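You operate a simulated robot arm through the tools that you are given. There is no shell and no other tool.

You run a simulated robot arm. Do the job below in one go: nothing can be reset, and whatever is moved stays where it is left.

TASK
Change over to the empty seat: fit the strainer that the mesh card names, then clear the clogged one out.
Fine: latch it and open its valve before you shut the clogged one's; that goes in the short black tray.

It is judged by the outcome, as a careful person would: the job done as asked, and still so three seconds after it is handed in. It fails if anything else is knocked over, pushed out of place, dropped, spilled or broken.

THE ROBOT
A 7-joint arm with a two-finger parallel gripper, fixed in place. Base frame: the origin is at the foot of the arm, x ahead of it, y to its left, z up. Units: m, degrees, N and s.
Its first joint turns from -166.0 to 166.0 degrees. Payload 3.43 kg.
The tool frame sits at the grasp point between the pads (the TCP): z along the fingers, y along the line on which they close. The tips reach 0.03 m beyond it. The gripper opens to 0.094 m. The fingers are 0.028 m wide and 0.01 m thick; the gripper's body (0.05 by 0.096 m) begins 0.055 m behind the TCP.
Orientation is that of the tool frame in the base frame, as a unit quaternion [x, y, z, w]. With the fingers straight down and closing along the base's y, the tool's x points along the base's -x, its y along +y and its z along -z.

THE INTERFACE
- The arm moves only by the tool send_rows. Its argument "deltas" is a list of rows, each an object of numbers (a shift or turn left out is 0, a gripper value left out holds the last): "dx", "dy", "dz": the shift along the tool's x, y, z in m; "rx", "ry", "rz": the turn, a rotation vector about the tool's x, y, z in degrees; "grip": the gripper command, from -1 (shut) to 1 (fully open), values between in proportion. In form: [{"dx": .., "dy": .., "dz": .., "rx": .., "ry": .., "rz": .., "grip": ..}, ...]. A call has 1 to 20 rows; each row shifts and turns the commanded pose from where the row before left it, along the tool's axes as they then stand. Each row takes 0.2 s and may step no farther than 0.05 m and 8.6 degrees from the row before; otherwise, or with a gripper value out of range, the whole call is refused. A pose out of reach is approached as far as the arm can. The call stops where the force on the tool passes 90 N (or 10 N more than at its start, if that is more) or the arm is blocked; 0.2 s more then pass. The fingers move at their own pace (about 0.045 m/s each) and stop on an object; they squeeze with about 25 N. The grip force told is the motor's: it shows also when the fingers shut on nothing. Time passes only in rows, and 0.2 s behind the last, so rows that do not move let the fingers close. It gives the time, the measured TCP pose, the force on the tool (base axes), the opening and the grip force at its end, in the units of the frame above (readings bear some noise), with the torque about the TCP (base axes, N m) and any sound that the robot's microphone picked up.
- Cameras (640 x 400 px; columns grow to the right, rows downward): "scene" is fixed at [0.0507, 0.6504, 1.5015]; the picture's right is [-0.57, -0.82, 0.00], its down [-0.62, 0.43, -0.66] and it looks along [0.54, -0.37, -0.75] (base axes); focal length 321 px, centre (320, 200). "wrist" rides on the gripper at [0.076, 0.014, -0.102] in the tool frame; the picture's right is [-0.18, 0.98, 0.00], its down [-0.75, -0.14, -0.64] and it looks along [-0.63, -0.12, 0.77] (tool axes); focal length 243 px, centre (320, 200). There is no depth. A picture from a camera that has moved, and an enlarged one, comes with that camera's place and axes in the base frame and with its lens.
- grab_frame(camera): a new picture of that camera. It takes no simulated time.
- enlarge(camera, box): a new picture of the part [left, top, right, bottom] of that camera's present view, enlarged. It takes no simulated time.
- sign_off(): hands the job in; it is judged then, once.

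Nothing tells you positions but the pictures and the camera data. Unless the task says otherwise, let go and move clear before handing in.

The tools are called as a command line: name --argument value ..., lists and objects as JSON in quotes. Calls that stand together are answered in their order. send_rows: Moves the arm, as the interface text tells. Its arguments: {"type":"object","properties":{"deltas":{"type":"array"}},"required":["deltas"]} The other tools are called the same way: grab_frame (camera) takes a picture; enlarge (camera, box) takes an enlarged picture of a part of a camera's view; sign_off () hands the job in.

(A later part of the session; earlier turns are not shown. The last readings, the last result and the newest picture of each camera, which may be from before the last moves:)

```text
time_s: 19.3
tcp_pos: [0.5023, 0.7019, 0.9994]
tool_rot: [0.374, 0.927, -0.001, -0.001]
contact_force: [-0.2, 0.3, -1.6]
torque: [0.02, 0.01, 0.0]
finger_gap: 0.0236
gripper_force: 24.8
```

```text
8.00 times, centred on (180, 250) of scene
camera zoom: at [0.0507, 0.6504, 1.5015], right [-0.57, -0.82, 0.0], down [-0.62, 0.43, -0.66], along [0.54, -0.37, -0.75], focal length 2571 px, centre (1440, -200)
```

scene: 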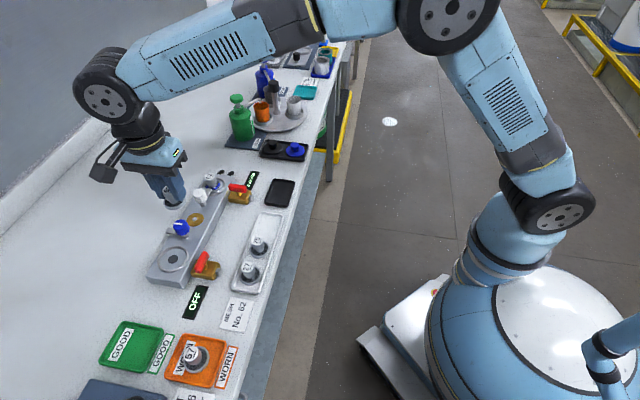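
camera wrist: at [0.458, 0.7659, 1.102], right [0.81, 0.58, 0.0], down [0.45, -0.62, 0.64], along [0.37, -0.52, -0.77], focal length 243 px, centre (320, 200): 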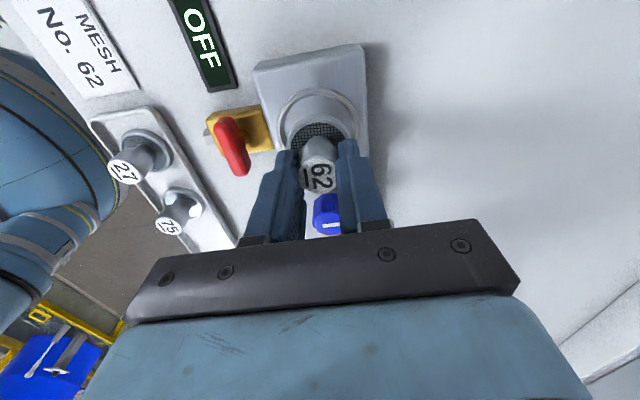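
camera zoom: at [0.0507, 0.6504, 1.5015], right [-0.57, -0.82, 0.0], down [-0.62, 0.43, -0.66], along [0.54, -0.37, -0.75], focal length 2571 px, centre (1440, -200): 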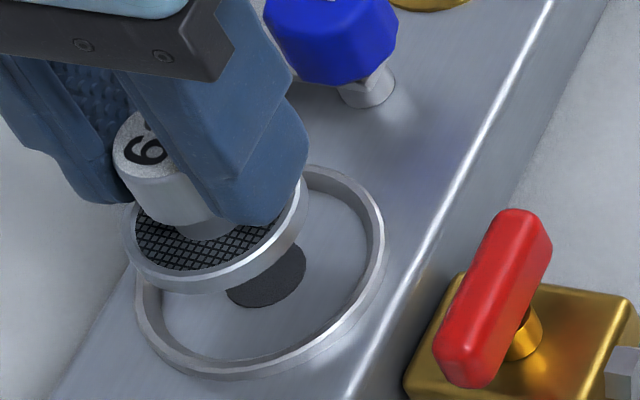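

Relative to the ring, the flange is aligned to within about 1 mm in the wrist view. I'll lower in fine steps until it seats.

send_rows --deltas '[{"dz": 0.006}, {"dz": 0.006}, {"dz": 0.004}, {"dz": 0.002}, {}]'

enlarge --camera "scene" --box '[155, 225, 205, 275]'

enlarge --camera "wrist" --box '[250, 70, 390, 210]'

```text
time_s: 20.5
tcp_pos: [0.5008, 0.7021, 0.9829]
tool_rot: [0.375, 0.927, -0.002, -0.001]
contact_force: [0.4, -1.3, -0.9]
torque: [-0.05, -0.02, -0.01]
finger_gap: 0.0234
gripper_force: 25.1
```

```text
8.00 times, centred on (180, 250) of scene
camera zoom: at [0.0507, 0.6504, 1.5015], right [-0.57, -0.82, 0.0], down [-0.62, 0.43, -0.66], along [0.54, -0.37, -0.75], focal length 2571 px, centre (1440, -200)
```

zoom: 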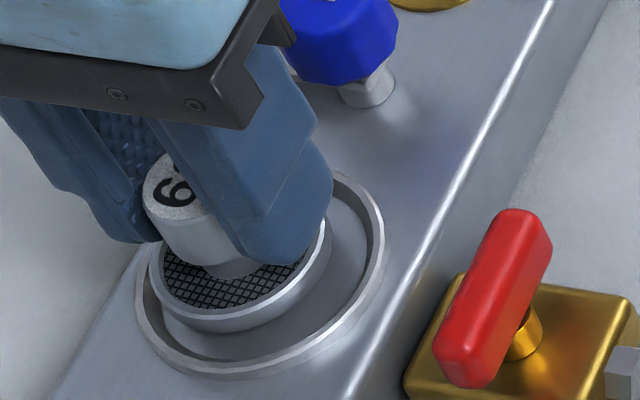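

```text
2.86 times, centred on (320, 140) of wrist
camera zoom: at [0.4579, 0.7658, 1.0844], right [0.81, 0.58, 0.0], down [0.45, -0.62, 0.64], along [0.37, -0.52, -0.77], focal length 693 px, centre (320, 371)
```

zoom: 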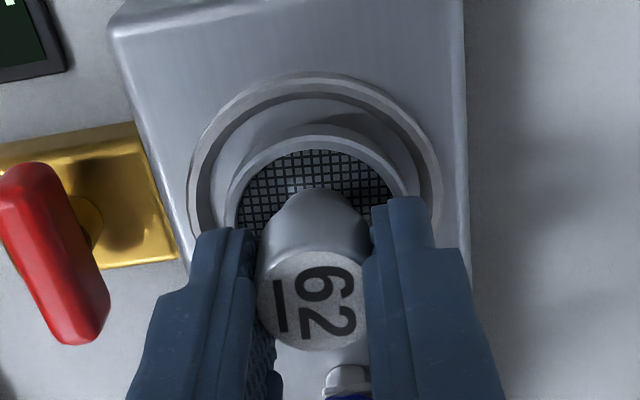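

Still a few millimetres above the seat. I'll apply a small 1.5 mm centring correction and keep lowering gently.

send_rows --deltas '[{"dy": -0.0015, "dx": -0.001}, {"dz": 0.002}, {"dz": 0.0015}, {"dz": 0.0015}, {}]'

enlarge --camera "scene" --box '[155, 225, 205, 275]'

```text
time_s: 21.7
tcp_pos: [0.5013, 0.6999, 0.9773]
tool_rot: [0.375, 0.927, -0.002, 0.0]
contact_force: [-0.8, 0.6, -1.0]
torque: [0.02, 0.01, 0.01]
finger_gap: 0.0234
gripper_force: 25.1
```

```text
8.00 times, centred on (180, 250) of scene
camera zoom: at [0.0507, 0.6504, 1.5015], right [-0.57, -0.82, 0.0], down [-0.62, 0.43, -0.66], along [0.54, -0.37, -0.75], focal length 2571 px, centre (1440, -200)
```

zoom: 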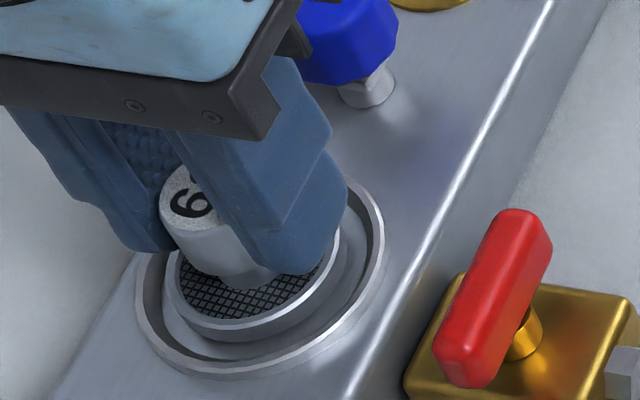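

send_rows --deltas '[{"dz": 0.001}, {"dz": 0.001}, {"dz": 0.001}, {}]'

enlarge --camera "scene" --box '[155, 225, 205, 275]'

```text
time_s: 22.7
tcp_pos: [0.5015, 0.7007, 0.9745]
tool_rot: [0.375, 0.927, -0.002, -0.001]
contact_force: [0.3, 0.6, -0.9]
torque: [0.0, 0.01, -0.02]
finger_gap: 0.0235
gripper_force: 25.2
```

```text
8.00 times, centred on (180, 250) of scene
camera zoom: at [0.0507, 0.6504, 1.5015], right [-0.57, -0.82, 0.0], down [-0.62, 0.43, -0.66], along [0.54, -0.37, -0.75], focal length 2571 px, centre (1440, -200)
```

zoom: 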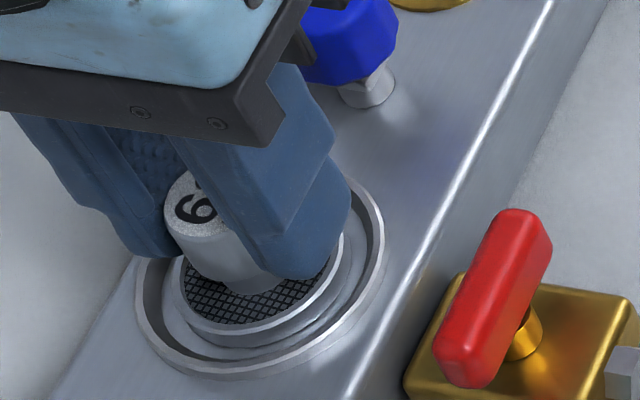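

It is now well centred in the ring with no contact force yet, so I'll continue down.

send_rows --deltas '[{"dz": 0.001}, {"dz": 0.001}, {"dz": 0.001}, {}]'

enlarge --camera "scene" --box '[155, 225, 205, 275]'

```text
time_s: 23.7
tcp_pos: [0.5002, 0.6995, 0.9719]
tool_rot: [0.374, 0.927, -0.001, -0.001]
contact_force: [-0.8, -0.9, 15.4]
torque: [0.01, 0.06, 0.07]
finger_gap: 0.0234
gripper_force: 25.0
```

```text
8.00 times, centred on (180, 250) of scene
camera zoom: at [0.0507, 0.6504, 1.5015], right [-0.57, -0.82, 0.0], down [-0.62, 0.43, -0.66], along [0.54, -0.37, -0.75], focal length 2571 px, centre (1440, -200)
```

zoom: 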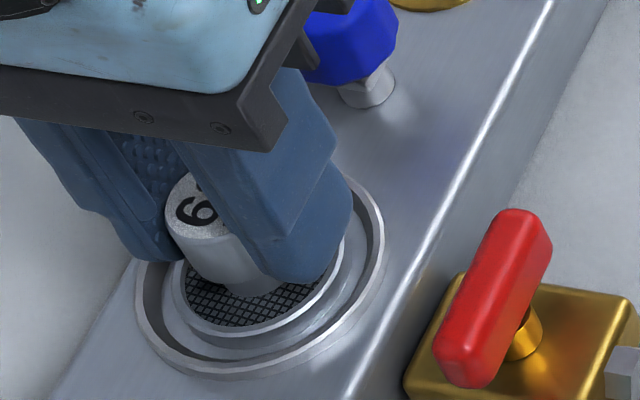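

Firm contact at 15 N, so the flange is on the seat floor. I'll ease off slightly, open, and retreat straight up.

send_rows --deltas '[{"dz": -0.0008}, {"grip": 0.1}, {}, {}, {"dz": -0.005}, {"dz": -0.015}, {"dz": -0.03}, {"dz": -0.03}, {}]'

grab_frame --camera "wrist"

enlarge --camera "scene" --box '[140, 215, 220, 285]'

```text
time_s: 25.7
tcp_pos: [0.501, 0.7011, 1.052]
tool_rot: [0.374, 0.927, -0.001, 0.0]
contact_force: [0.2, -0.2, 0.1]
torque: [0.01, 0.01, 0.0]
finger_gap: 0.0515
gripper_force: 0.0
```

```text
taken
camera wrist: at [0.4572, 0.7643, 1.1541], right [0.81, 0.58, 0.0], down [0.45, -0.62, 0.64], along [0.37, -0.52, -0.77], focal length 243 px, centre (320, 200)
```

wrist: 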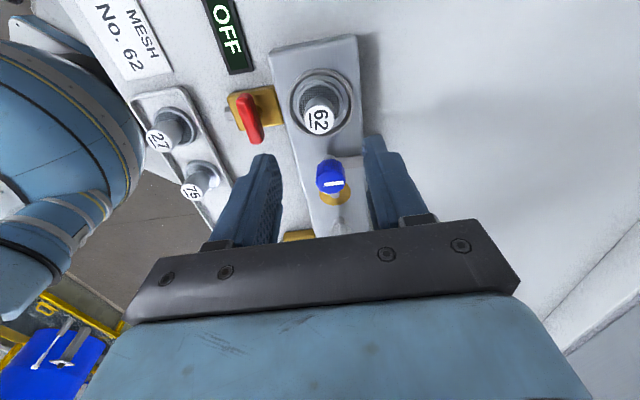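

```text
5.71 times, centred on (180, 250) of scene
camera zoom: at [0.0507, 0.6504, 1.5015], right [-0.57, -0.82, 0.0], down [-0.62, 0.43, -0.66], along [0.54, -0.37, -0.75], focal length 1836 px, centre (1120, -86)
```

zoom: 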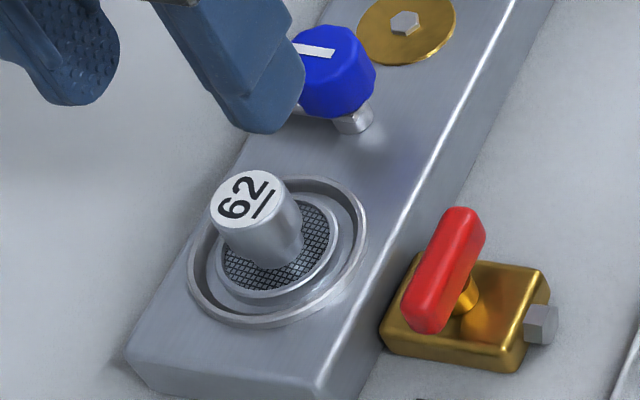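

The 62 is seated and centred in the ring. Next is the blue latch, so I'll measure its knob from here.

enlarge --camera "wrist" --box '[270, 60, 390, 220]'

enlarge --camera "scene" --box '[160, 210, 205, 245]'

```text
2.50 times, centred on (330, 140) of wrist
camera zoom: at [0.4572, 0.7643, 1.1541], right [0.81, 0.58, 0.0], down [0.45, -0.62, 0.64], along [0.37, -0.52, -0.77], focal length 606 px, centre (295, 350)
```

zoom: 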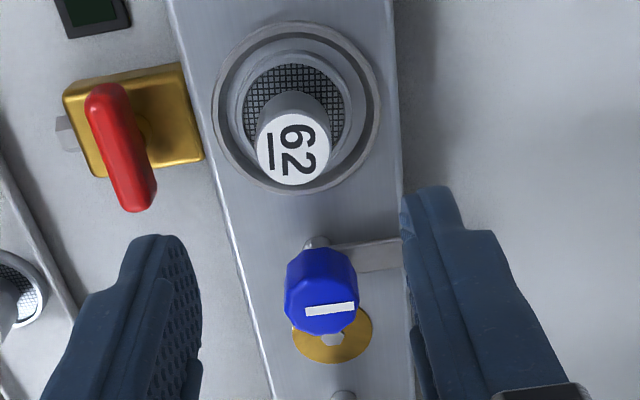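

```text
11.43 times, centred on (182, 228) of scene
camera zoom: at [0.0507, 0.6504, 1.5015], right [-0.57, -0.82, 0.0], down [-0.62, 0.43, -0.66], along [0.54, -0.37, -0.75], focal length 3673 px, centre (1891, -114)
```

zoom: 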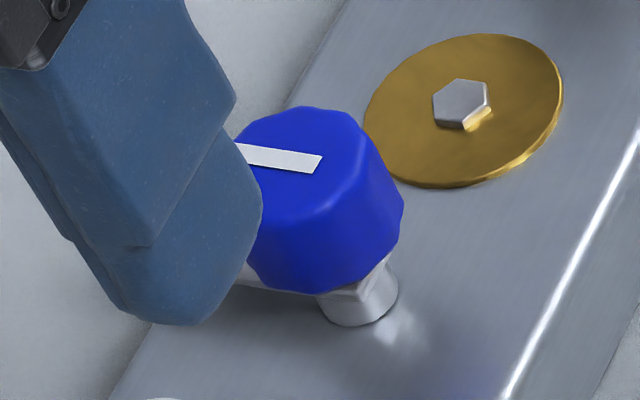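

The blue knob axis is at about (0.540, 0.663), with its top at z≈0.97. I'll move over it and check alignment before gripping.

send_rows --deltas '[{"dx": -0.027, "dy": -0.0003}, {"dx": -0.0272, "dy": -0.0003}, {}, {"dz": 0.03}, {"dz": 0.015}, {}]'

grab_frame --camera "wrist"

enlarge --camera "wrist" --box '[240, 80, 400, 220]'

enlarge --camera "scene" --box '[145, 190, 215, 260]'

```text
time_s: 27.1
tcp_pos: [0.5405, 0.662, 1.0085]
tool_rot: [0.374, 0.927, -0.002, 0.0]
contact_force: [-0.7, -0.5, 1.2]
torque: [-0.01, 0.01, 0.0]
finger_gap: 0.0517
gripper_force: 0.1
```

```text
taken
camera wrist: at [0.4963, 0.7257, 1.1094], right [0.81, 0.58, 0.0], down [0.45, -0.62, 0.64], along [0.37, -0.52, -0.77], focal length 243 px, centre (320, 200)
```

wrist: 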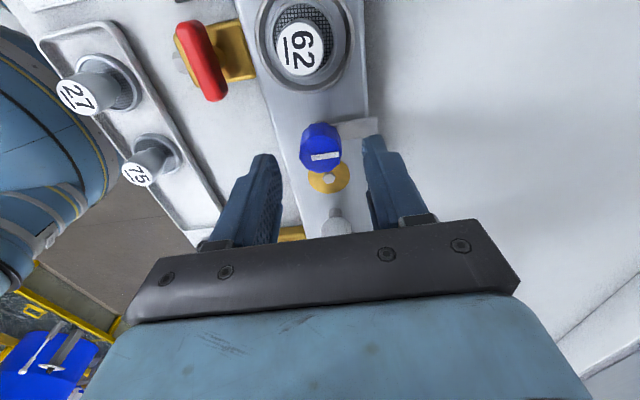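

```text
2.86 times, centred on (320, 150) of wrist
camera zoom: at [0.4963, 0.7257, 1.1094], right [0.81, 0.58, 0.0], down [0.45, -0.62, 0.64], along [0.37, -0.52, -0.77], focal length 693 px, centre (320, 343)
```

zoom: 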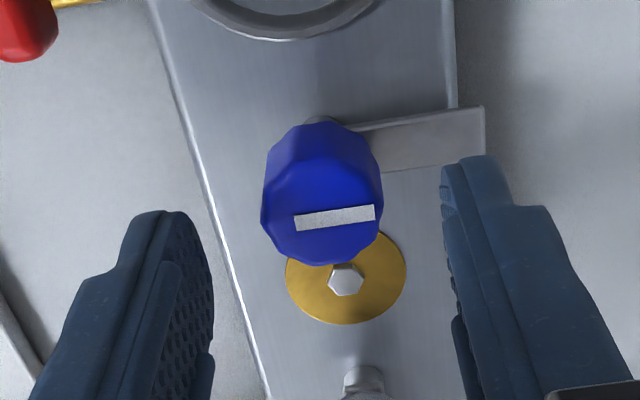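

```text
5.71 times, centred on (180, 225) of scene
camera zoom: at [0.0507, 0.6504, 1.5015], right [-0.57, -0.82, 0.0], down [-0.62, 0.43, -0.66], along [0.54, -0.37, -0.75], focal length 1836 px, centre (1120, 57)
```

zoom: 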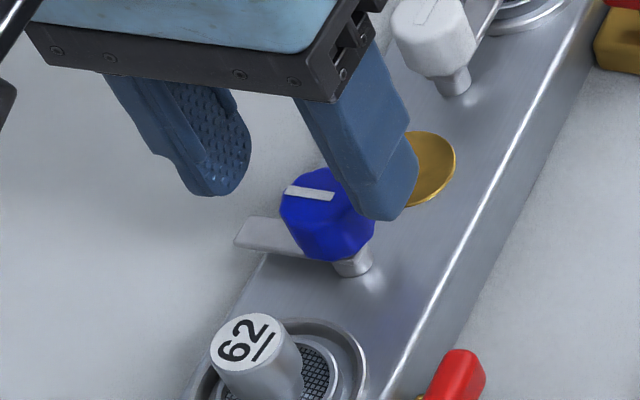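

The TCP is aligned across, with the knob about 2 mm further along the manifold. I'll correct that, lower with the tips staying above the latch arm, and grip.

send_rows --deltas '[{"dx": -0.0025}, {"dz": 0.014}, {"dz": 0.0125}, {}, {"grip": -1}, {}, {}, {}]'

enlarge --camera "wrist" --box '[240, 80, 400, 220]'

enlarge --camera "scene" --box '[145, 190, 215, 260]'

```text
time_s: 28.9
tcp_pos: [0.5417, 0.66, 0.9802]
tool_rot: [0.375, 0.927, -0.001, -0.001]
contact_force: [-0.1, 0.2, -1.7]
torque: [0.54, -0.48, 0.01]
finger_gap: 0.0276
gripper_force: 45.1
```

```text
2.86 times, centred on (320, 150) of wrist
camera zoom: at [0.4977, 0.7243, 1.0827], right [0.81, 0.58, 0.0], down [0.45, -0.62, 0.64], along [0.37, -0.52, -0.77], focal length 693 px, centre (320, 343)
```

zoom: 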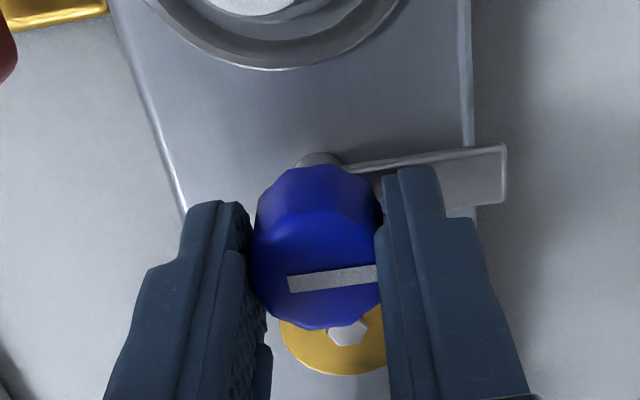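

```text
5.71 times, centred on (180, 225) of scene
camera zoom: at [0.0507, 0.6504, 1.5015], right [-0.57, -0.82, 0.0], down [-0.62, 0.43, -0.66], along [0.54, -0.37, -0.75], focal length 1836 px, centre (1120, 57)
```

zoom: 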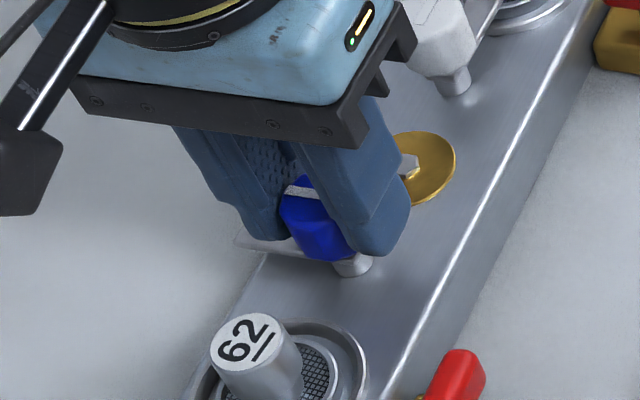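

The knob is gripped. I'll turn it counter-clockwise (seen from above) in small steps, testing the first 20°.

send_rows --deltas '[{"rz": -5}, {"rz": -5}, {"rz": -5}, {"rz": -5}]'

enlarge --camera "scene" --box '[145, 190, 215, 260]'

grab_frame --camera "wrist"

```text
time_s: 29.9
tcp_pos: [0.5419, 0.6615, 0.9813]
tool_rot: [0.207, 0.978, 0.0, -0.002]
contact_force: [3.7, 3.6, -2.2]
torque: [0.52, -0.56, -0.02]
finger_gap: 0.0277
gripper_force: 45.6
```

```text
5.71 times, centred on (180, 225) of scene
camera zoom: at [0.0507, 0.6504, 1.5015], right [-0.57, -0.82, 0.0], down [-0.62, 0.43, -0.66], along [0.54, -0.37, -0.75], focal length 1836 px, centre (1120, 57)
```

zoom: 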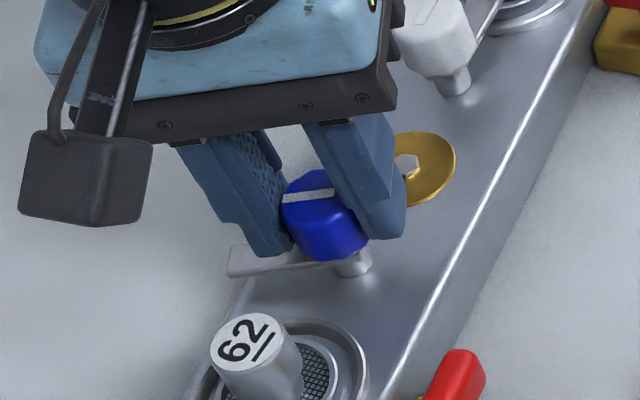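

```text
taken
camera wrist: at [0.479, 0.7052, 1.0828], right [0.57, 0.82, 0.0], down [0.63, -0.43, 0.64], along [0.53, -0.37, -0.77], focal length 243 px, centre (320, 200)
```

wrist: 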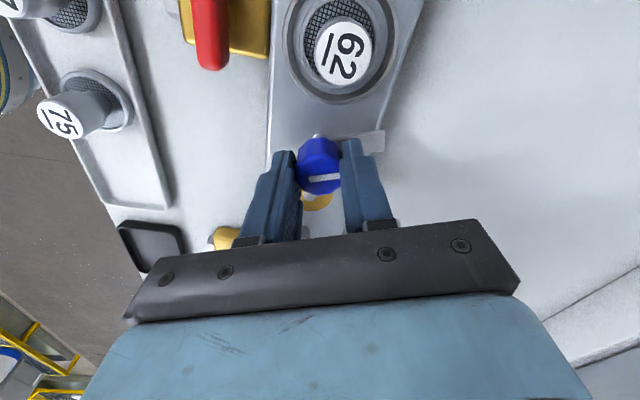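

The latch turns with the tool, with the arm swinging toward the strainer and forces small. I'll keep turning.

send_rows --deltas '[{"rz": -5}, {"rz": -5}, {"rz": -5}, {"rz": -5}, {"rz": -5}, {"rz": -5}, {"rz": -5}, {"rz": -5}]'

enlarge --camera "scene" --box '[145, 190, 215, 260]'

grab_frame --camera "wrist"

```text
time_s: 31.7
tcp_pos: [0.5417, 0.661, 0.981]
tool_rot: [-0.139, 0.99, 0.0, -0.001]
contact_force: [8.1, 18.4, -1.0]
torque: [1.1, -0.14, -0.02]
finger_gap: 0.0275
gripper_force: 44.7
```

```text
5.71 times, centred on (180, 225) of scene
camera zoom: at [0.0507, 0.6504, 1.5015], right [-0.57, -0.82, 0.0], down [-0.62, 0.43, -0.66], along [0.54, -0.37, -0.75], focal length 1836 px, centre (1120, 57)
```

zoom: 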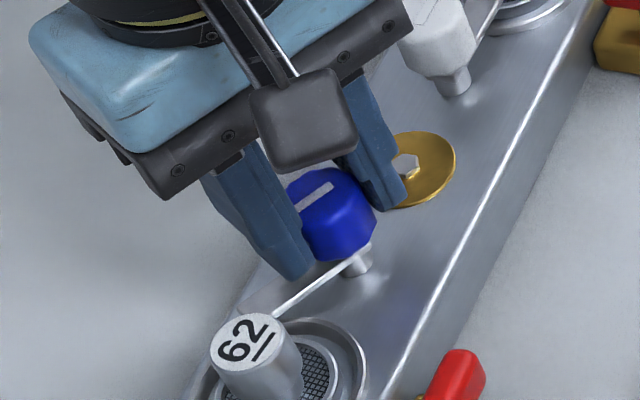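

```text
taken
camera wrist: at [0.4657, 0.6543, 1.0829], right [-0.1, 1.0, 0.0], down [0.76, 0.07, 0.64], along [0.64, 0.06, -0.77], focal length 243 px, centre (320, 200)
```

wrist: 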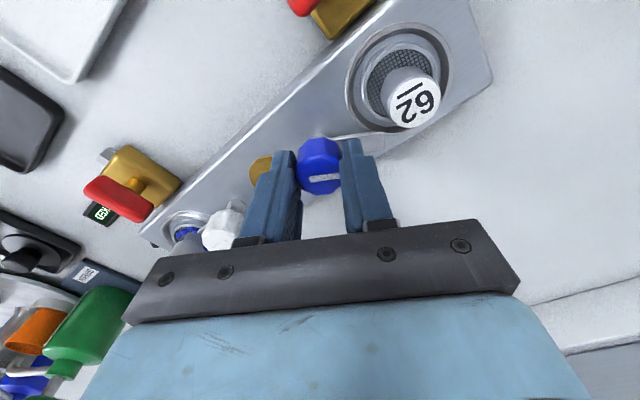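

A mild side load (~20 N) is building from a small axis offset. I'll shift the TCP about 1 mm to relieve it and finish the turn in steps.

send_rows --deltas '[{"dx": -0.0008, "dy": 0.001}, {"rz": -5}, {"rz": -5}, {"rz": -5}]'

enlarge --camera "scene" --box '[145, 190, 215, 260]'

enlarge --camera "wrist" --box '[260, 0, 500, 200]'

```text
time_s: 32.7
tcp_pos: [0.542, 0.6623, 0.9806]
tool_rot: [-0.268, 0.963, -0.001, -0.001]
contact_force: [0.5, -1.4, 2.9]
torque: [0.36, 0.34, -0.02]
finger_gap: 0.0276
gripper_force: 45.3
```

```text
5.71 times, centred on (180, 225) of scene
camera zoom: at [0.0507, 0.6504, 1.5015], right [-0.57, -0.82, 0.0], down [-0.62, 0.43, -0.66], along [0.54, -0.37, -0.75], focal length 1836 px, centre (1120, 57)
```

zoom: 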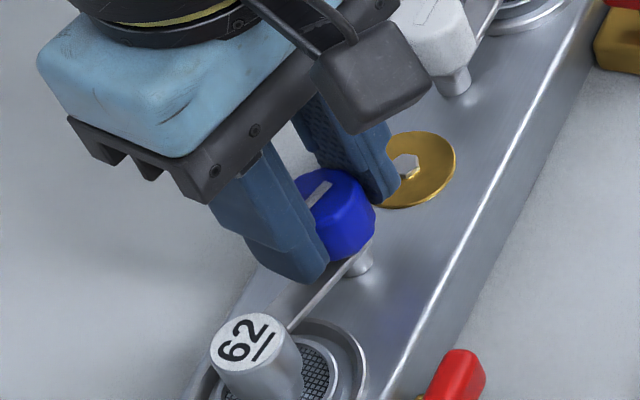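

```text
2.00 times, centred on (380, 100) of wrist
camera zoom: at [0.4703, 0.635, 1.083], right [-0.35, 0.94, 0.0], down [0.72, 0.27, 0.64], along [0.6, 0.22, -0.77], focal length 485 px, centre (200, 400)
```

zoom: 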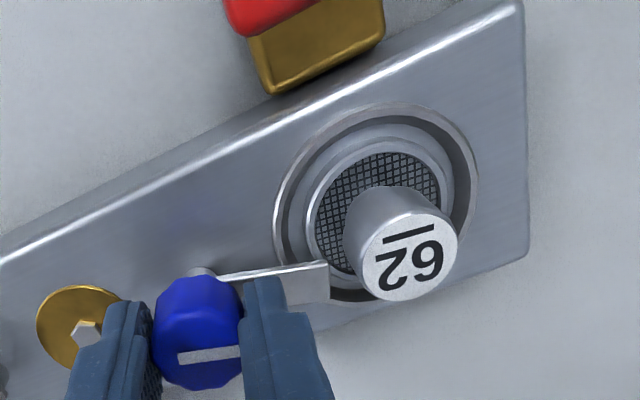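

The arm is sweeping over the flange edge as intended, so I'll turn the last 15°.

send_rows --deltas '[{"rz": -4}, {"rz": -4}, {"rz": -4}, {"rz": -3}]'

enlarge --camera "scene" --box '[145, 190, 215, 260]'

enlarge --camera "wrist" --box '[260, 0, 500, 200]'

```text
time_s: 33.7
tcp_pos: [0.5416, 0.6621, 0.9817]
tool_rot: [-0.392, 0.92, -0.001, -0.002]
contact_force: [-2.3, 4.2, 2.0]
torque: [-0.65, 0.09, -0.07]
finger_gap: 0.0276
gripper_force: 45.2
```

```text
5.71 times, centred on (180, 225) of scene
camera zoom: at [0.0507, 0.6504, 1.5015], right [-0.57, -0.82, 0.0], down [-0.62, 0.43, -0.66], along [0.54, -0.37, -0.75], focal length 1836 px, centre (1120, 57)
```

zoom: 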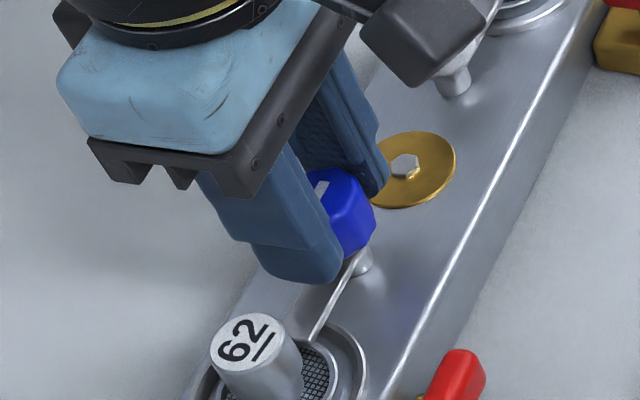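

```text
2.00 times, centred on (380, 100) of wrist
camera zoom: at [0.4796, 0.6173, 1.083], right [-0.58, 0.81, 0.0], down [0.63, 0.45, 0.64], along [0.52, 0.37, -0.77], focal length 485 px, centre (200, 400)
```

zoom: 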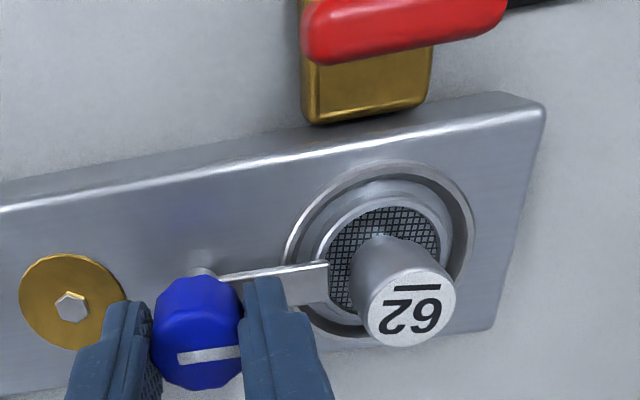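

The latch is now turned 90° and its arm points over the flange. I'll release with a small opening and rise to inspect it.

send_rows --deltas '[{"grip": -0.12}, {}, {}, {"dz": -0.01}, {"dz": -0.03}, {"dz": -0.04}, {"dz": -0.03}, {}]'

grab_frame --camera "wrist"

enlarge --camera "wrist" --box '[200, 40, 440, 200]'

enlarge --camera "scene" --box '[145, 165, 235, 285]'

```text
time_s: 35.5
tcp_pos: [0.5421, 0.6618, 1.0909]
tool_rot: [-0.391, 0.92, -0.001, -0.001]
contact_force: [0.1, -0.3, -0.1]
torque: [0.02, -0.01, 0.0]
finger_gap: 0.0415
gripper_force: 0.1
```

```text
taken
camera wrist: at [0.4795, 0.6179, 1.1931], right [-0.58, 0.81, 0.0], down [0.63, 0.45, 0.64], along [0.52, 0.37, -0.77], focal length 243 px, centre (320, 200)
```

wrist: 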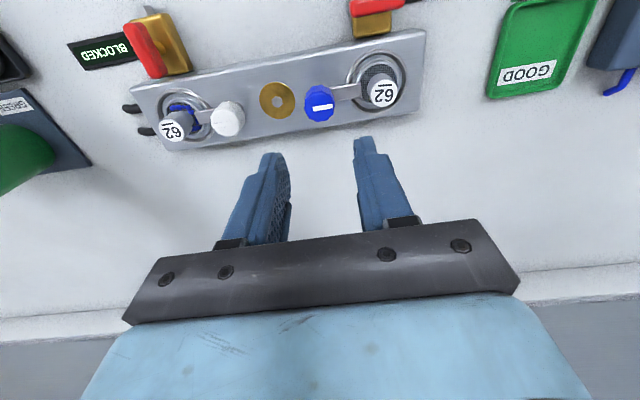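

```text
2.50 times, centred on (320, 120) of wrist
camera zoom: at [0.4795, 0.6179, 1.1931], right [-0.58, 0.81, 0.0], down [0.63, 0.45, 0.64], along [0.52, 0.37, -0.77], focal length 606 px, centre (320, 400)
```

zoom: 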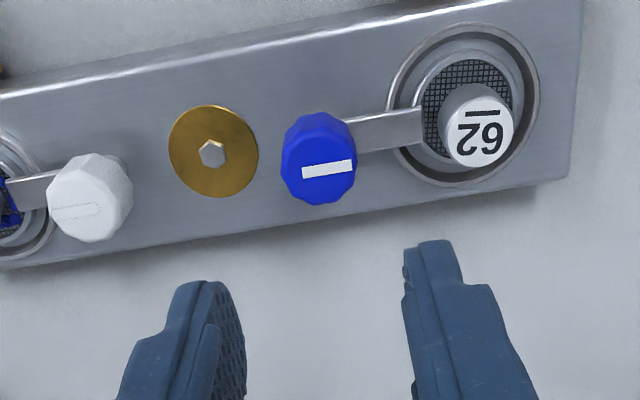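

```text
3.33 times, centred on (190, 225) of scene
camera zoom: at [0.0507, 0.6504, 1.5015], right [-0.57, -0.82, 0.0], down [-0.62, 0.43, -0.66], along [0.54, -0.37, -0.75], focal length 1071 px, centre (753, 117)
```

zoom: 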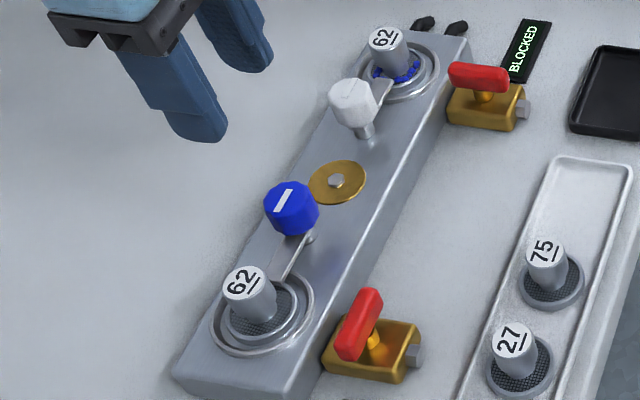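

The blue latch now mirrors the grey one and sits over the new strainer's flange. Next is the near valve, so I'll shift back toward it for a closer look.

send_rows --deltas '[{"dx": 0.03, "dy": 0.015}, {"dx": 0.03, "dy": 0.015}, {"dx": 0.02, "dy": 0.01}, {}]'

grab_frame --camera "wrist"

enlarge --camera "wrist" --box '[270, 0, 410, 120]'

enlarge --camera "scene" --box '[185, 245, 230, 290]'

enlarge --camera "scene" --box '[220, 175, 265, 210]'

```text
time_s: 36.5
tcp_pos: [0.4573, 0.6314, 1.0902]
tool_rot: [-0.391, 0.92, -0.001, -0.002]
contact_force: [0.8, 0.3, 0.1]
torque: [0.02, -0.04, 0.03]
finger_gap: 0.0415
gripper_force: 0.1
```

```text
taken
camera wrist: at [0.3955, 0.5873, 1.1924], right [-0.58, 0.81, 0.0], down [0.63, 0.45, 0.64], along [0.52, 0.37, -0.77], focal length 243 px, centre (320, 200)
```

wrist: 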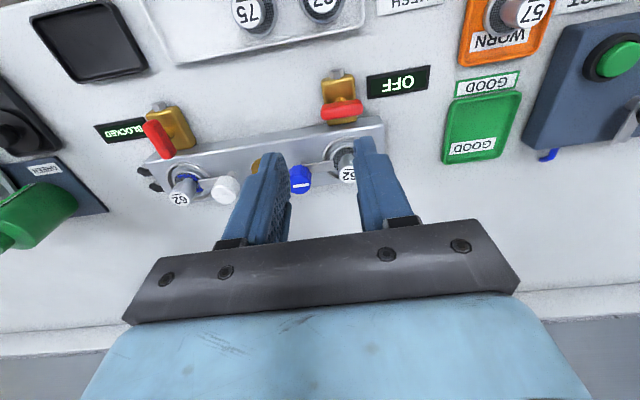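

```text
3.33 times, centred on (340, 60) of wrist
camera zoom: at [0.3955, 0.5873, 1.1924], right [-0.58, 0.81, 0.0], down [0.63, 0.45, 0.64], along [0.52, 0.37, -0.77], focal length 809 px, centre (253, 667)
```

zoom: 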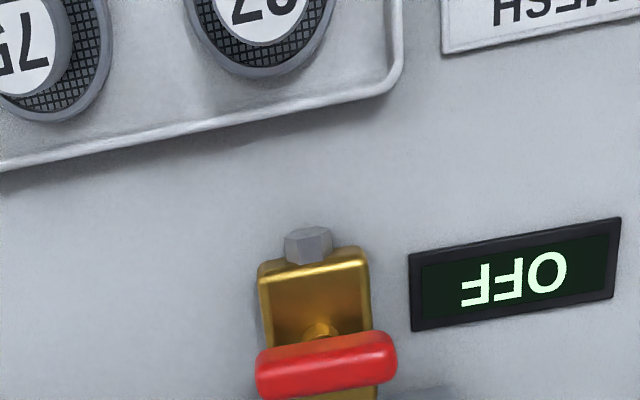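

```text
8.89 times, centred on (208, 268) of scene
camera zoom: at [0.0507, 0.6504, 1.5015], right [-0.57, -0.82, 0.0], down [-0.62, 0.43, -0.66], along [0.54, -0.37, -0.75], focal length 2857 px, centre (1320, -400)
```

zoom: 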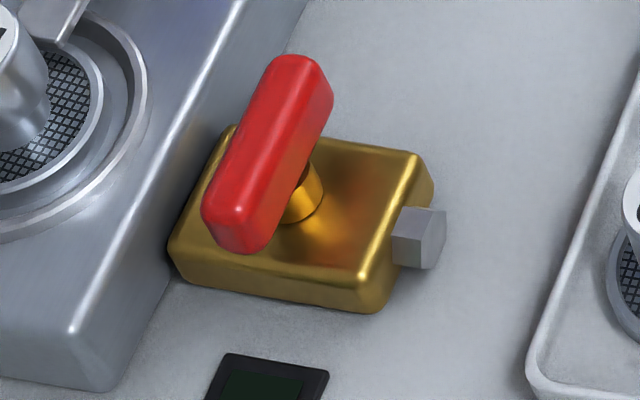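

```text
11.43 times, centred on (242, 192) of scene
camera zoom: at [0.0507, 0.6504, 1.5015], right [-0.57, -0.82, 0.0], down [-0.62, 0.43, -0.66], along [0.54, -0.37, -0.75], focal length 3673 px, centre (1206, 286)
```

zoom: 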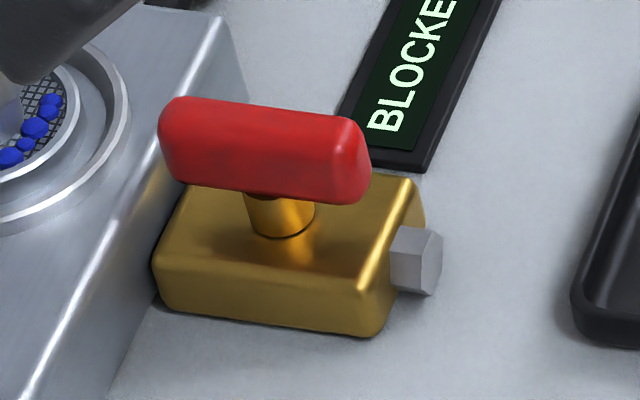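

The handle centre is at about (0.455, 0.658), with its top near z≈0.942. I'll place the gripper above it and turn to −44° so the fingers straddle the handle.

send_rows --deltas '[{"dx": -0.0175, "dy": 0.0203}, {"rz": 8.18}, {"rz": 8.18}, {"rz": 8.18}, {"rz": 8.18}, {"rz": 8.18}, {"rz": 8.18}, {"rz": 8.18}, {"rz": 8.18}, {"rz": 8.18}, {"rz": 8.18}, {"rz": 8.18}, {"dz": 0.04}, {"dz": 0.04}, {}]'

grab_frame --camera "wrist"

enlarge --camera "wrist" --box '[220, 60, 420, 220]'

enlarge --camera "scene" --box '[165, 220, 245, 300]'

```text
time_s: 39.7
tcp_pos: [0.456, 0.6587, 1.0103]
tool_rot: [0.375, 0.927, -0.002, 0.0]
contact_force: [0.9, -0.3, 0.8]
torque: [0.02, 0.0, 0.03]
finger_gap: 0.0414
gripper_force: 0.1
```

```text
taken
camera wrist: at [0.4115, 0.7215, 1.1125], right [0.81, 0.58, 0.0], down [0.45, -0.62, 0.64], along [0.37, -0.52, -0.77], focal length 243 px, centre (320, 200)
```

wrist: 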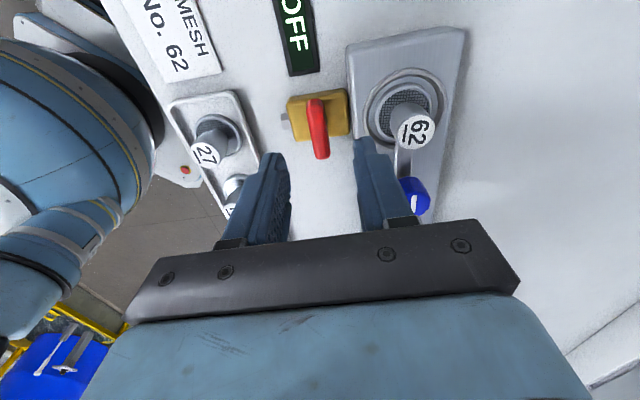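

```text
2.50 times, centred on (320, 140) of wrist
camera zoom: at [0.4115, 0.7215, 1.1125], right [0.81, 0.58, 0.0], down [0.45, -0.62, 0.64], along [0.37, -0.52, -0.77], focal length 606 px, centre (320, 350)
```

zoom: 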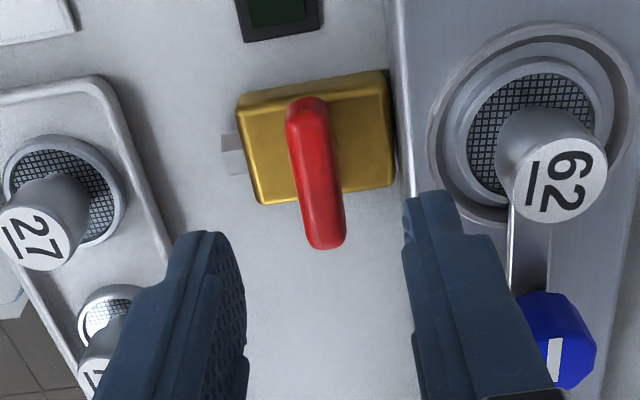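

```text
5.00 times, centred on (205, 260) of scene
camera zoom: at [0.0507, 0.6504, 1.5015], right [-0.57, -0.82, 0.0], down [-0.62, 0.43, -0.66], along [0.54, -0.37, -0.75], focal length 1607 px, centre (895, -100)
```

zoom: 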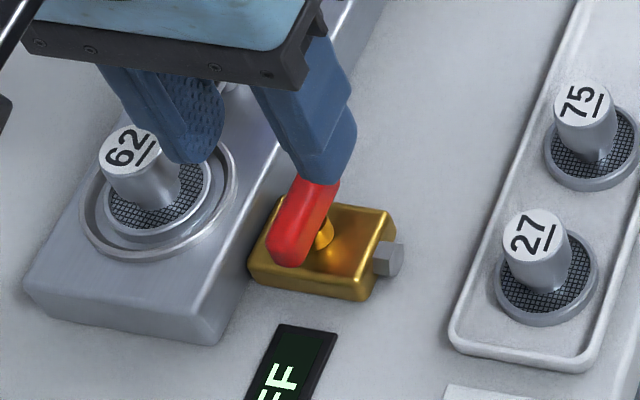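

The fingers straddle the handle. I'll lower to z≈0.960 with the tips staying above the manifold top, then grip it.

send_rows --deltas '[{"dy": -0.0008, "dx": 0.001, "grip": -0.25}, {"dz": 0.02}, {"dz": 0.02}, {"dz": 0.01}, {}]'

enlarge --camera "wrist" --box '[220, 60, 420, 220]'

enlarge --camera "scene" --box '[165, 220, 245, 300]'

```text
time_s: 40.9
tcp_pos: [0.4534, 0.6589, 0.9611]
tool_rot: [0.375, 0.927, -0.001, 0.0]
contact_force: [0.3, -1.1, 0.4]
torque: [0.01, 0.02, -0.01]
finger_gap: 0.0353
gripper_force: 0.0
```

```text
2.50 times, centred on (320, 140) of wrist
camera zoom: at [0.4096, 0.7225, 1.0626], right [0.81, 0.58, 0.0], down [0.45, -0.62, 0.64], along [0.37, -0.52, -0.77], focal length 606 px, centre (320, 350)
```

zoom: 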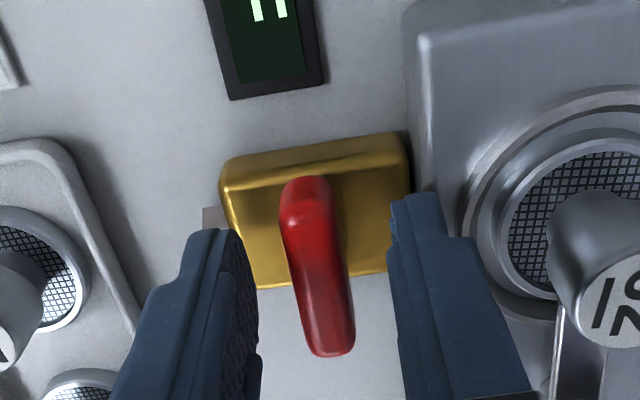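

```text
5.00 times, centred on (205, 260) of scene
camera zoom: at [0.0507, 0.6504, 1.5015], right [-0.57, -0.82, 0.0], down [-0.62, 0.43, -0.66], along [0.54, -0.37, -0.75], focal length 1607 px, centre (895, -100)
```

zoom: 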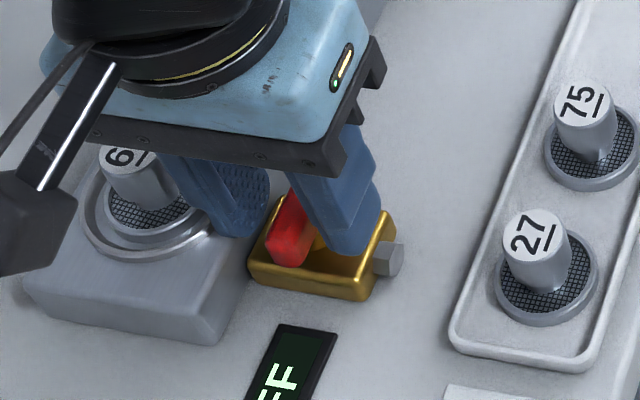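

send_rows --deltas '[{"grip": -1}, {}, {}, {}]'

enlarge --camera "wrist" --box '[220, 60, 420, 220]'

```text
time_s: 41.9
tcp_pos: [0.4532, 0.6589, 0.9604]
tool_rot: [0.374, 0.928, -0.002, -0.002]
contact_force: [-4.5, -9.1, -2.7]
torque: [0.04, -0.22, -0.05]
finger_gap: 0.0131
gripper_force: 44.6
```

```text
2.50 times, centred on (320, 140) of wrist
camera zoom: at [0.4094, 0.7222, 1.0626], right [0.81, 0.58, 0.0], down [0.45, -0.62, 0.64], along [0.37, -0.53, -0.77], focal length 606 px, centre (320, 350)
```

zoom: 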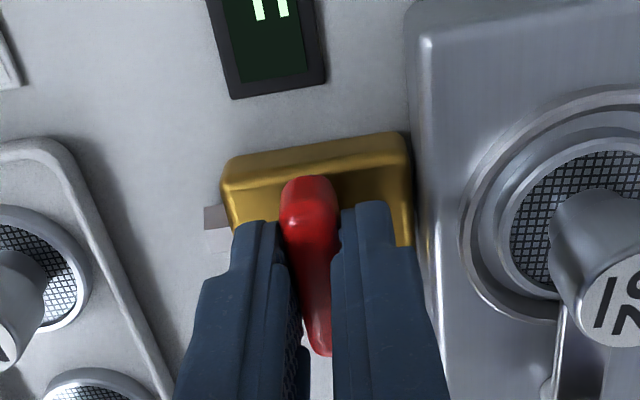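

The handle is held. I'll relieve the small side load and test a few degrees counter-clockwise, watching the torque.

send_rows --deltas '[{"dy": -0.0007}, {"rz": -3}, {"rz": -3}, {"rz": -3}]'

enlarge --camera "wrist" --box '[220, 60, 420, 220]'

enlarge --camera "scene" --box '[165, 220, 245, 300]'

```text
time_s: 42.9
tcp_pos: [0.4523, 0.659, 0.9611]
tool_rot: [0.3, 0.954, -0.001, -0.001]
contact_force: [-4.1, -2.0, -6.9]
torque: [-0.1, -0.74, 0.03]
finger_gap: 0.013
gripper_force: 44.9
```

```text
2.50 times, centred on (320, 140) of wrist
camera zoom: at [0.3998, 0.7141, 1.0627], right [0.71, 0.7, 0.0], down [0.54, -0.55, 0.64], along [0.45, -0.46, -0.77], focal length 606 px, centre (320, 350)
```

zoom: 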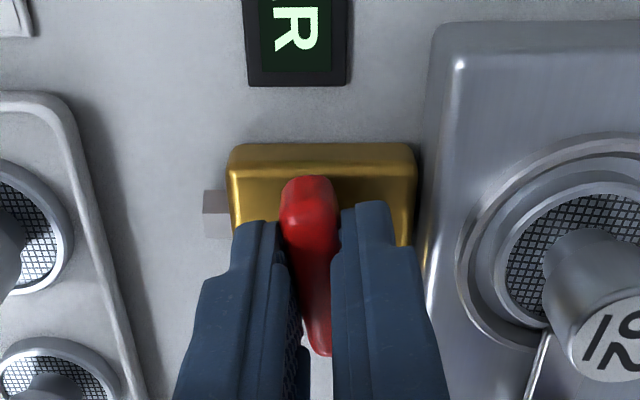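

```text
5.00 times, centred on (205, 260) of scene
camera zoom: at [0.0507, 0.6504, 1.5015], right [-0.57, -0.82, 0.0], down [-0.62, 0.43, -0.66], along [0.54, -0.37, -0.75], focal length 1607 px, centre (895, -100)
```

zoom: 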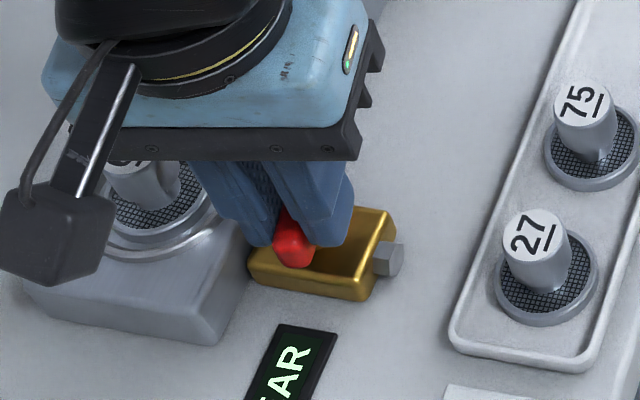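

The display already reads "CLEAR" and the handle turns freely this way. I'll keep turning toward fully open.

send_rows --deltas '[{"rz": -5}, {"rz": -5}, {"rz": -5}, {"rz": -5}]'

enlarge --camera "scene" --box '[165, 220, 245, 300]'

```text
time_s: 43.9
tcp_pos: [0.4525, 0.6589, 0.9613]
tool_rot: [0.13, 0.992, -0.002, -0.001]
contact_force: [-9.2, -15.1, -8.7]
torque: [-0.26, -0.97, -0.05]
finger_gap: 0.013
gripper_force: 45.2
```

```text
5.00 times, centred on (205, 260) of scene
camera zoom: at [0.0507, 0.6504, 1.5015], right [-0.57, -0.82, 0.0], down [-0.62, 0.43, -0.66], along [0.54, -0.37, -0.75], focal length 1607 px, centre (895, -100)
```

zoom: 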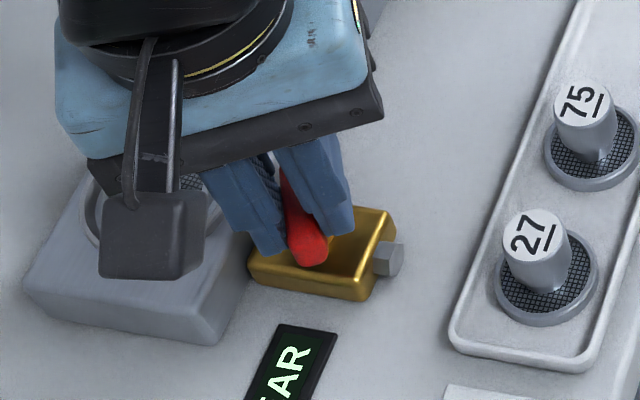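

A side load of about 18 N is building, so I'll shift 1 mm with it and continue.

send_rows --deltas '[{"dx": 0.0003, "dy": -0.001}, {"rz": -5}, {"rz": -5}, {"rz": -5}, {"rz": -5}]'

enlarge --camera "scene" --box '[165, 220, 245, 300]'

```text
time_s: 45.1
tcp_pos: [0.453, 0.6572, 0.9607]
tool_rot: [-0.044, 0.999, -0.002, -0.002]
contact_force: [-6.8, -11.6, -12.1]
torque: [0.17, -0.57, -0.04]
finger_gap: 0.0128
gripper_force: 44.4
```

```text
5.00 times, centred on (205, 260) of scene
camera zoom: at [0.0507, 0.6504, 1.5015], right [-0.57, -0.82, 0.0], down [-0.62, 0.43, -0.66], along [0.54, -0.37, -0.75], focal length 1607 px, centre (895, -100)
```

zoom: 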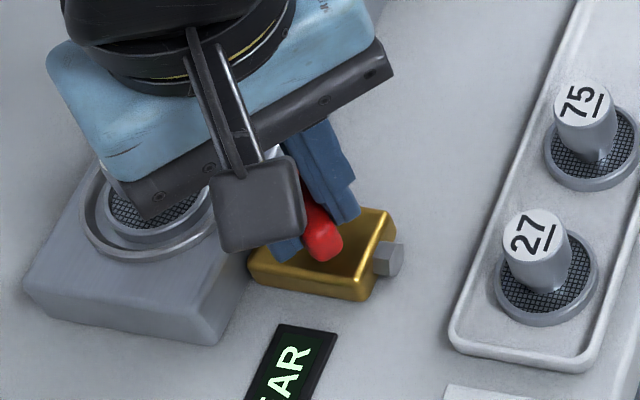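

send_rows --deltas '[{"dx": 0.0004, "dy": -0.0008, "dz": 0.0004}, {"rz": -5}, {"rz": -5}, {"rz": -5}, {"rz": -5}]'

enlarge --camera "scene" --box '[165, 220, 245, 300]'

```text
time_s: 46.3
tcp_pos: [0.4521, 0.657, 0.961]
tool_rot: [-0.217, 0.976, -0.001, -0.001]
contact_force: [-2.2, -11.5, -4.6]
torque: [0.27, -0.69, -0.01]
finger_gap: 0.0129
gripper_force: 45.0
```

```text
5.00 times, centred on (205, 260) of scene
camera zoom: at [0.0507, 0.6504, 1.5015], right [-0.57, -0.82, 0.0], down [-0.62, 0.43, -0.66], along [0.54, -0.37, -0.75], focal length 1607 px, centre (895, -100)
```

zoom: 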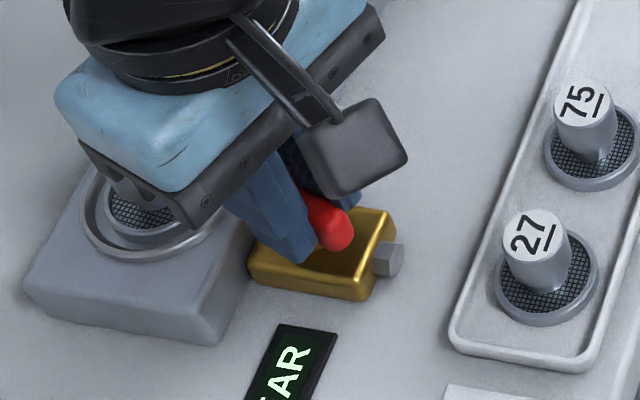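

send_rows --deltas '[{"dx": 0.0003, "dy": -0.0006}, {"rz": -5}, {"rz": -5}, {"rz": -5}, {"rz": -5}]'

enlarge --camera "scene" --box '[165, 220, 245, 300]'

grab_frame --camera "wrist"

```text
time_s: 47.5
tcp_pos: [0.4532, 0.6552, 0.9606]
tool_rot: [-0.384, 0.923, -0.001, -0.001]
contact_force: [0.5, -6.9, -4.5]
torque: [0.68, -0.7, -0.11]
finger_gap: 0.0128
gripper_force: 44.9
```

```text
5.00 times, centred on (205, 260) of scene
camera zoom: at [0.0507, 0.6504, 1.5015], right [-0.57, -0.82, 0.0], down [-0.62, 0.43, -0.66], along [0.54, -0.37, -0.75], focal length 1607 px, centre (895, -100)
```

zoom: 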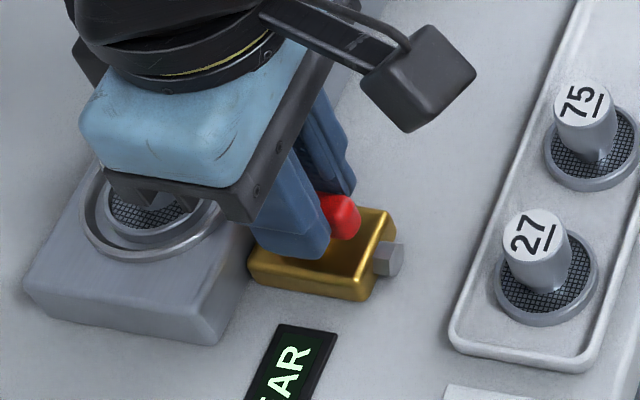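

```text
taken
camera wrist: at [0.3904, 0.6121, 1.063], right [-0.57, 0.82, 0.0], down [0.63, 0.44, 0.64], along [0.53, 0.36, -0.77], focal length 243 px, centre (320, 200)
```

wrist: 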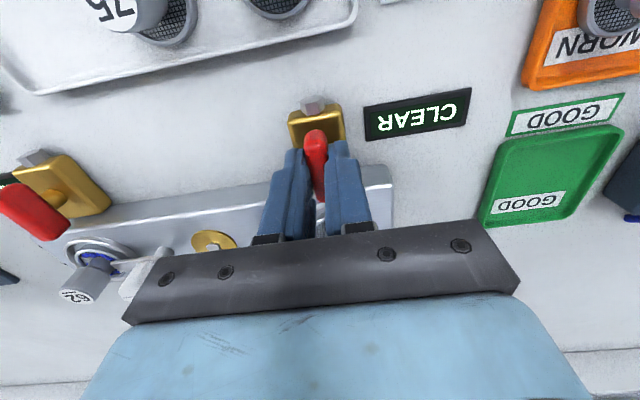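

The handle is now about 90° round and the display reads CLEAR. I'll nudge it 2° more to feel for the end stop, then release and inspect.

send_rows --deltas '[{"rz": -2}, {}]'

enlarge --camera "wrist" --box '[250, 80, 390, 200]'

```text
time_s: 48.1
tcp_pos: [0.4535, 0.6553, 0.9609]
tool_rot: [-0.399, 0.917, -0.001, -0.001]
contact_force: [1.4, -9.2, -3.2]
torque: [-0.37, 0.21, -1.51]
finger_gap: 0.013
gripper_force: 44.9
```

```text
3.33 times, centred on (320, 140) of wrist
camera zoom: at [0.392, 0.61, 1.0631], right [-0.59, 0.81, 0.0], down [0.62, 0.46, 0.64], along [0.51, 0.38, -0.77], focal length 809 px, centre (320, 400)
```

zoom: 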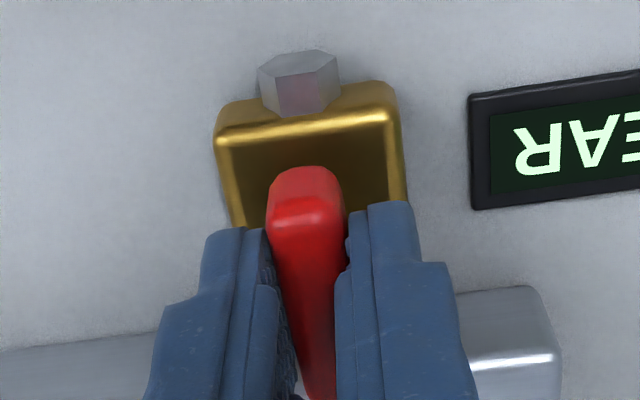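

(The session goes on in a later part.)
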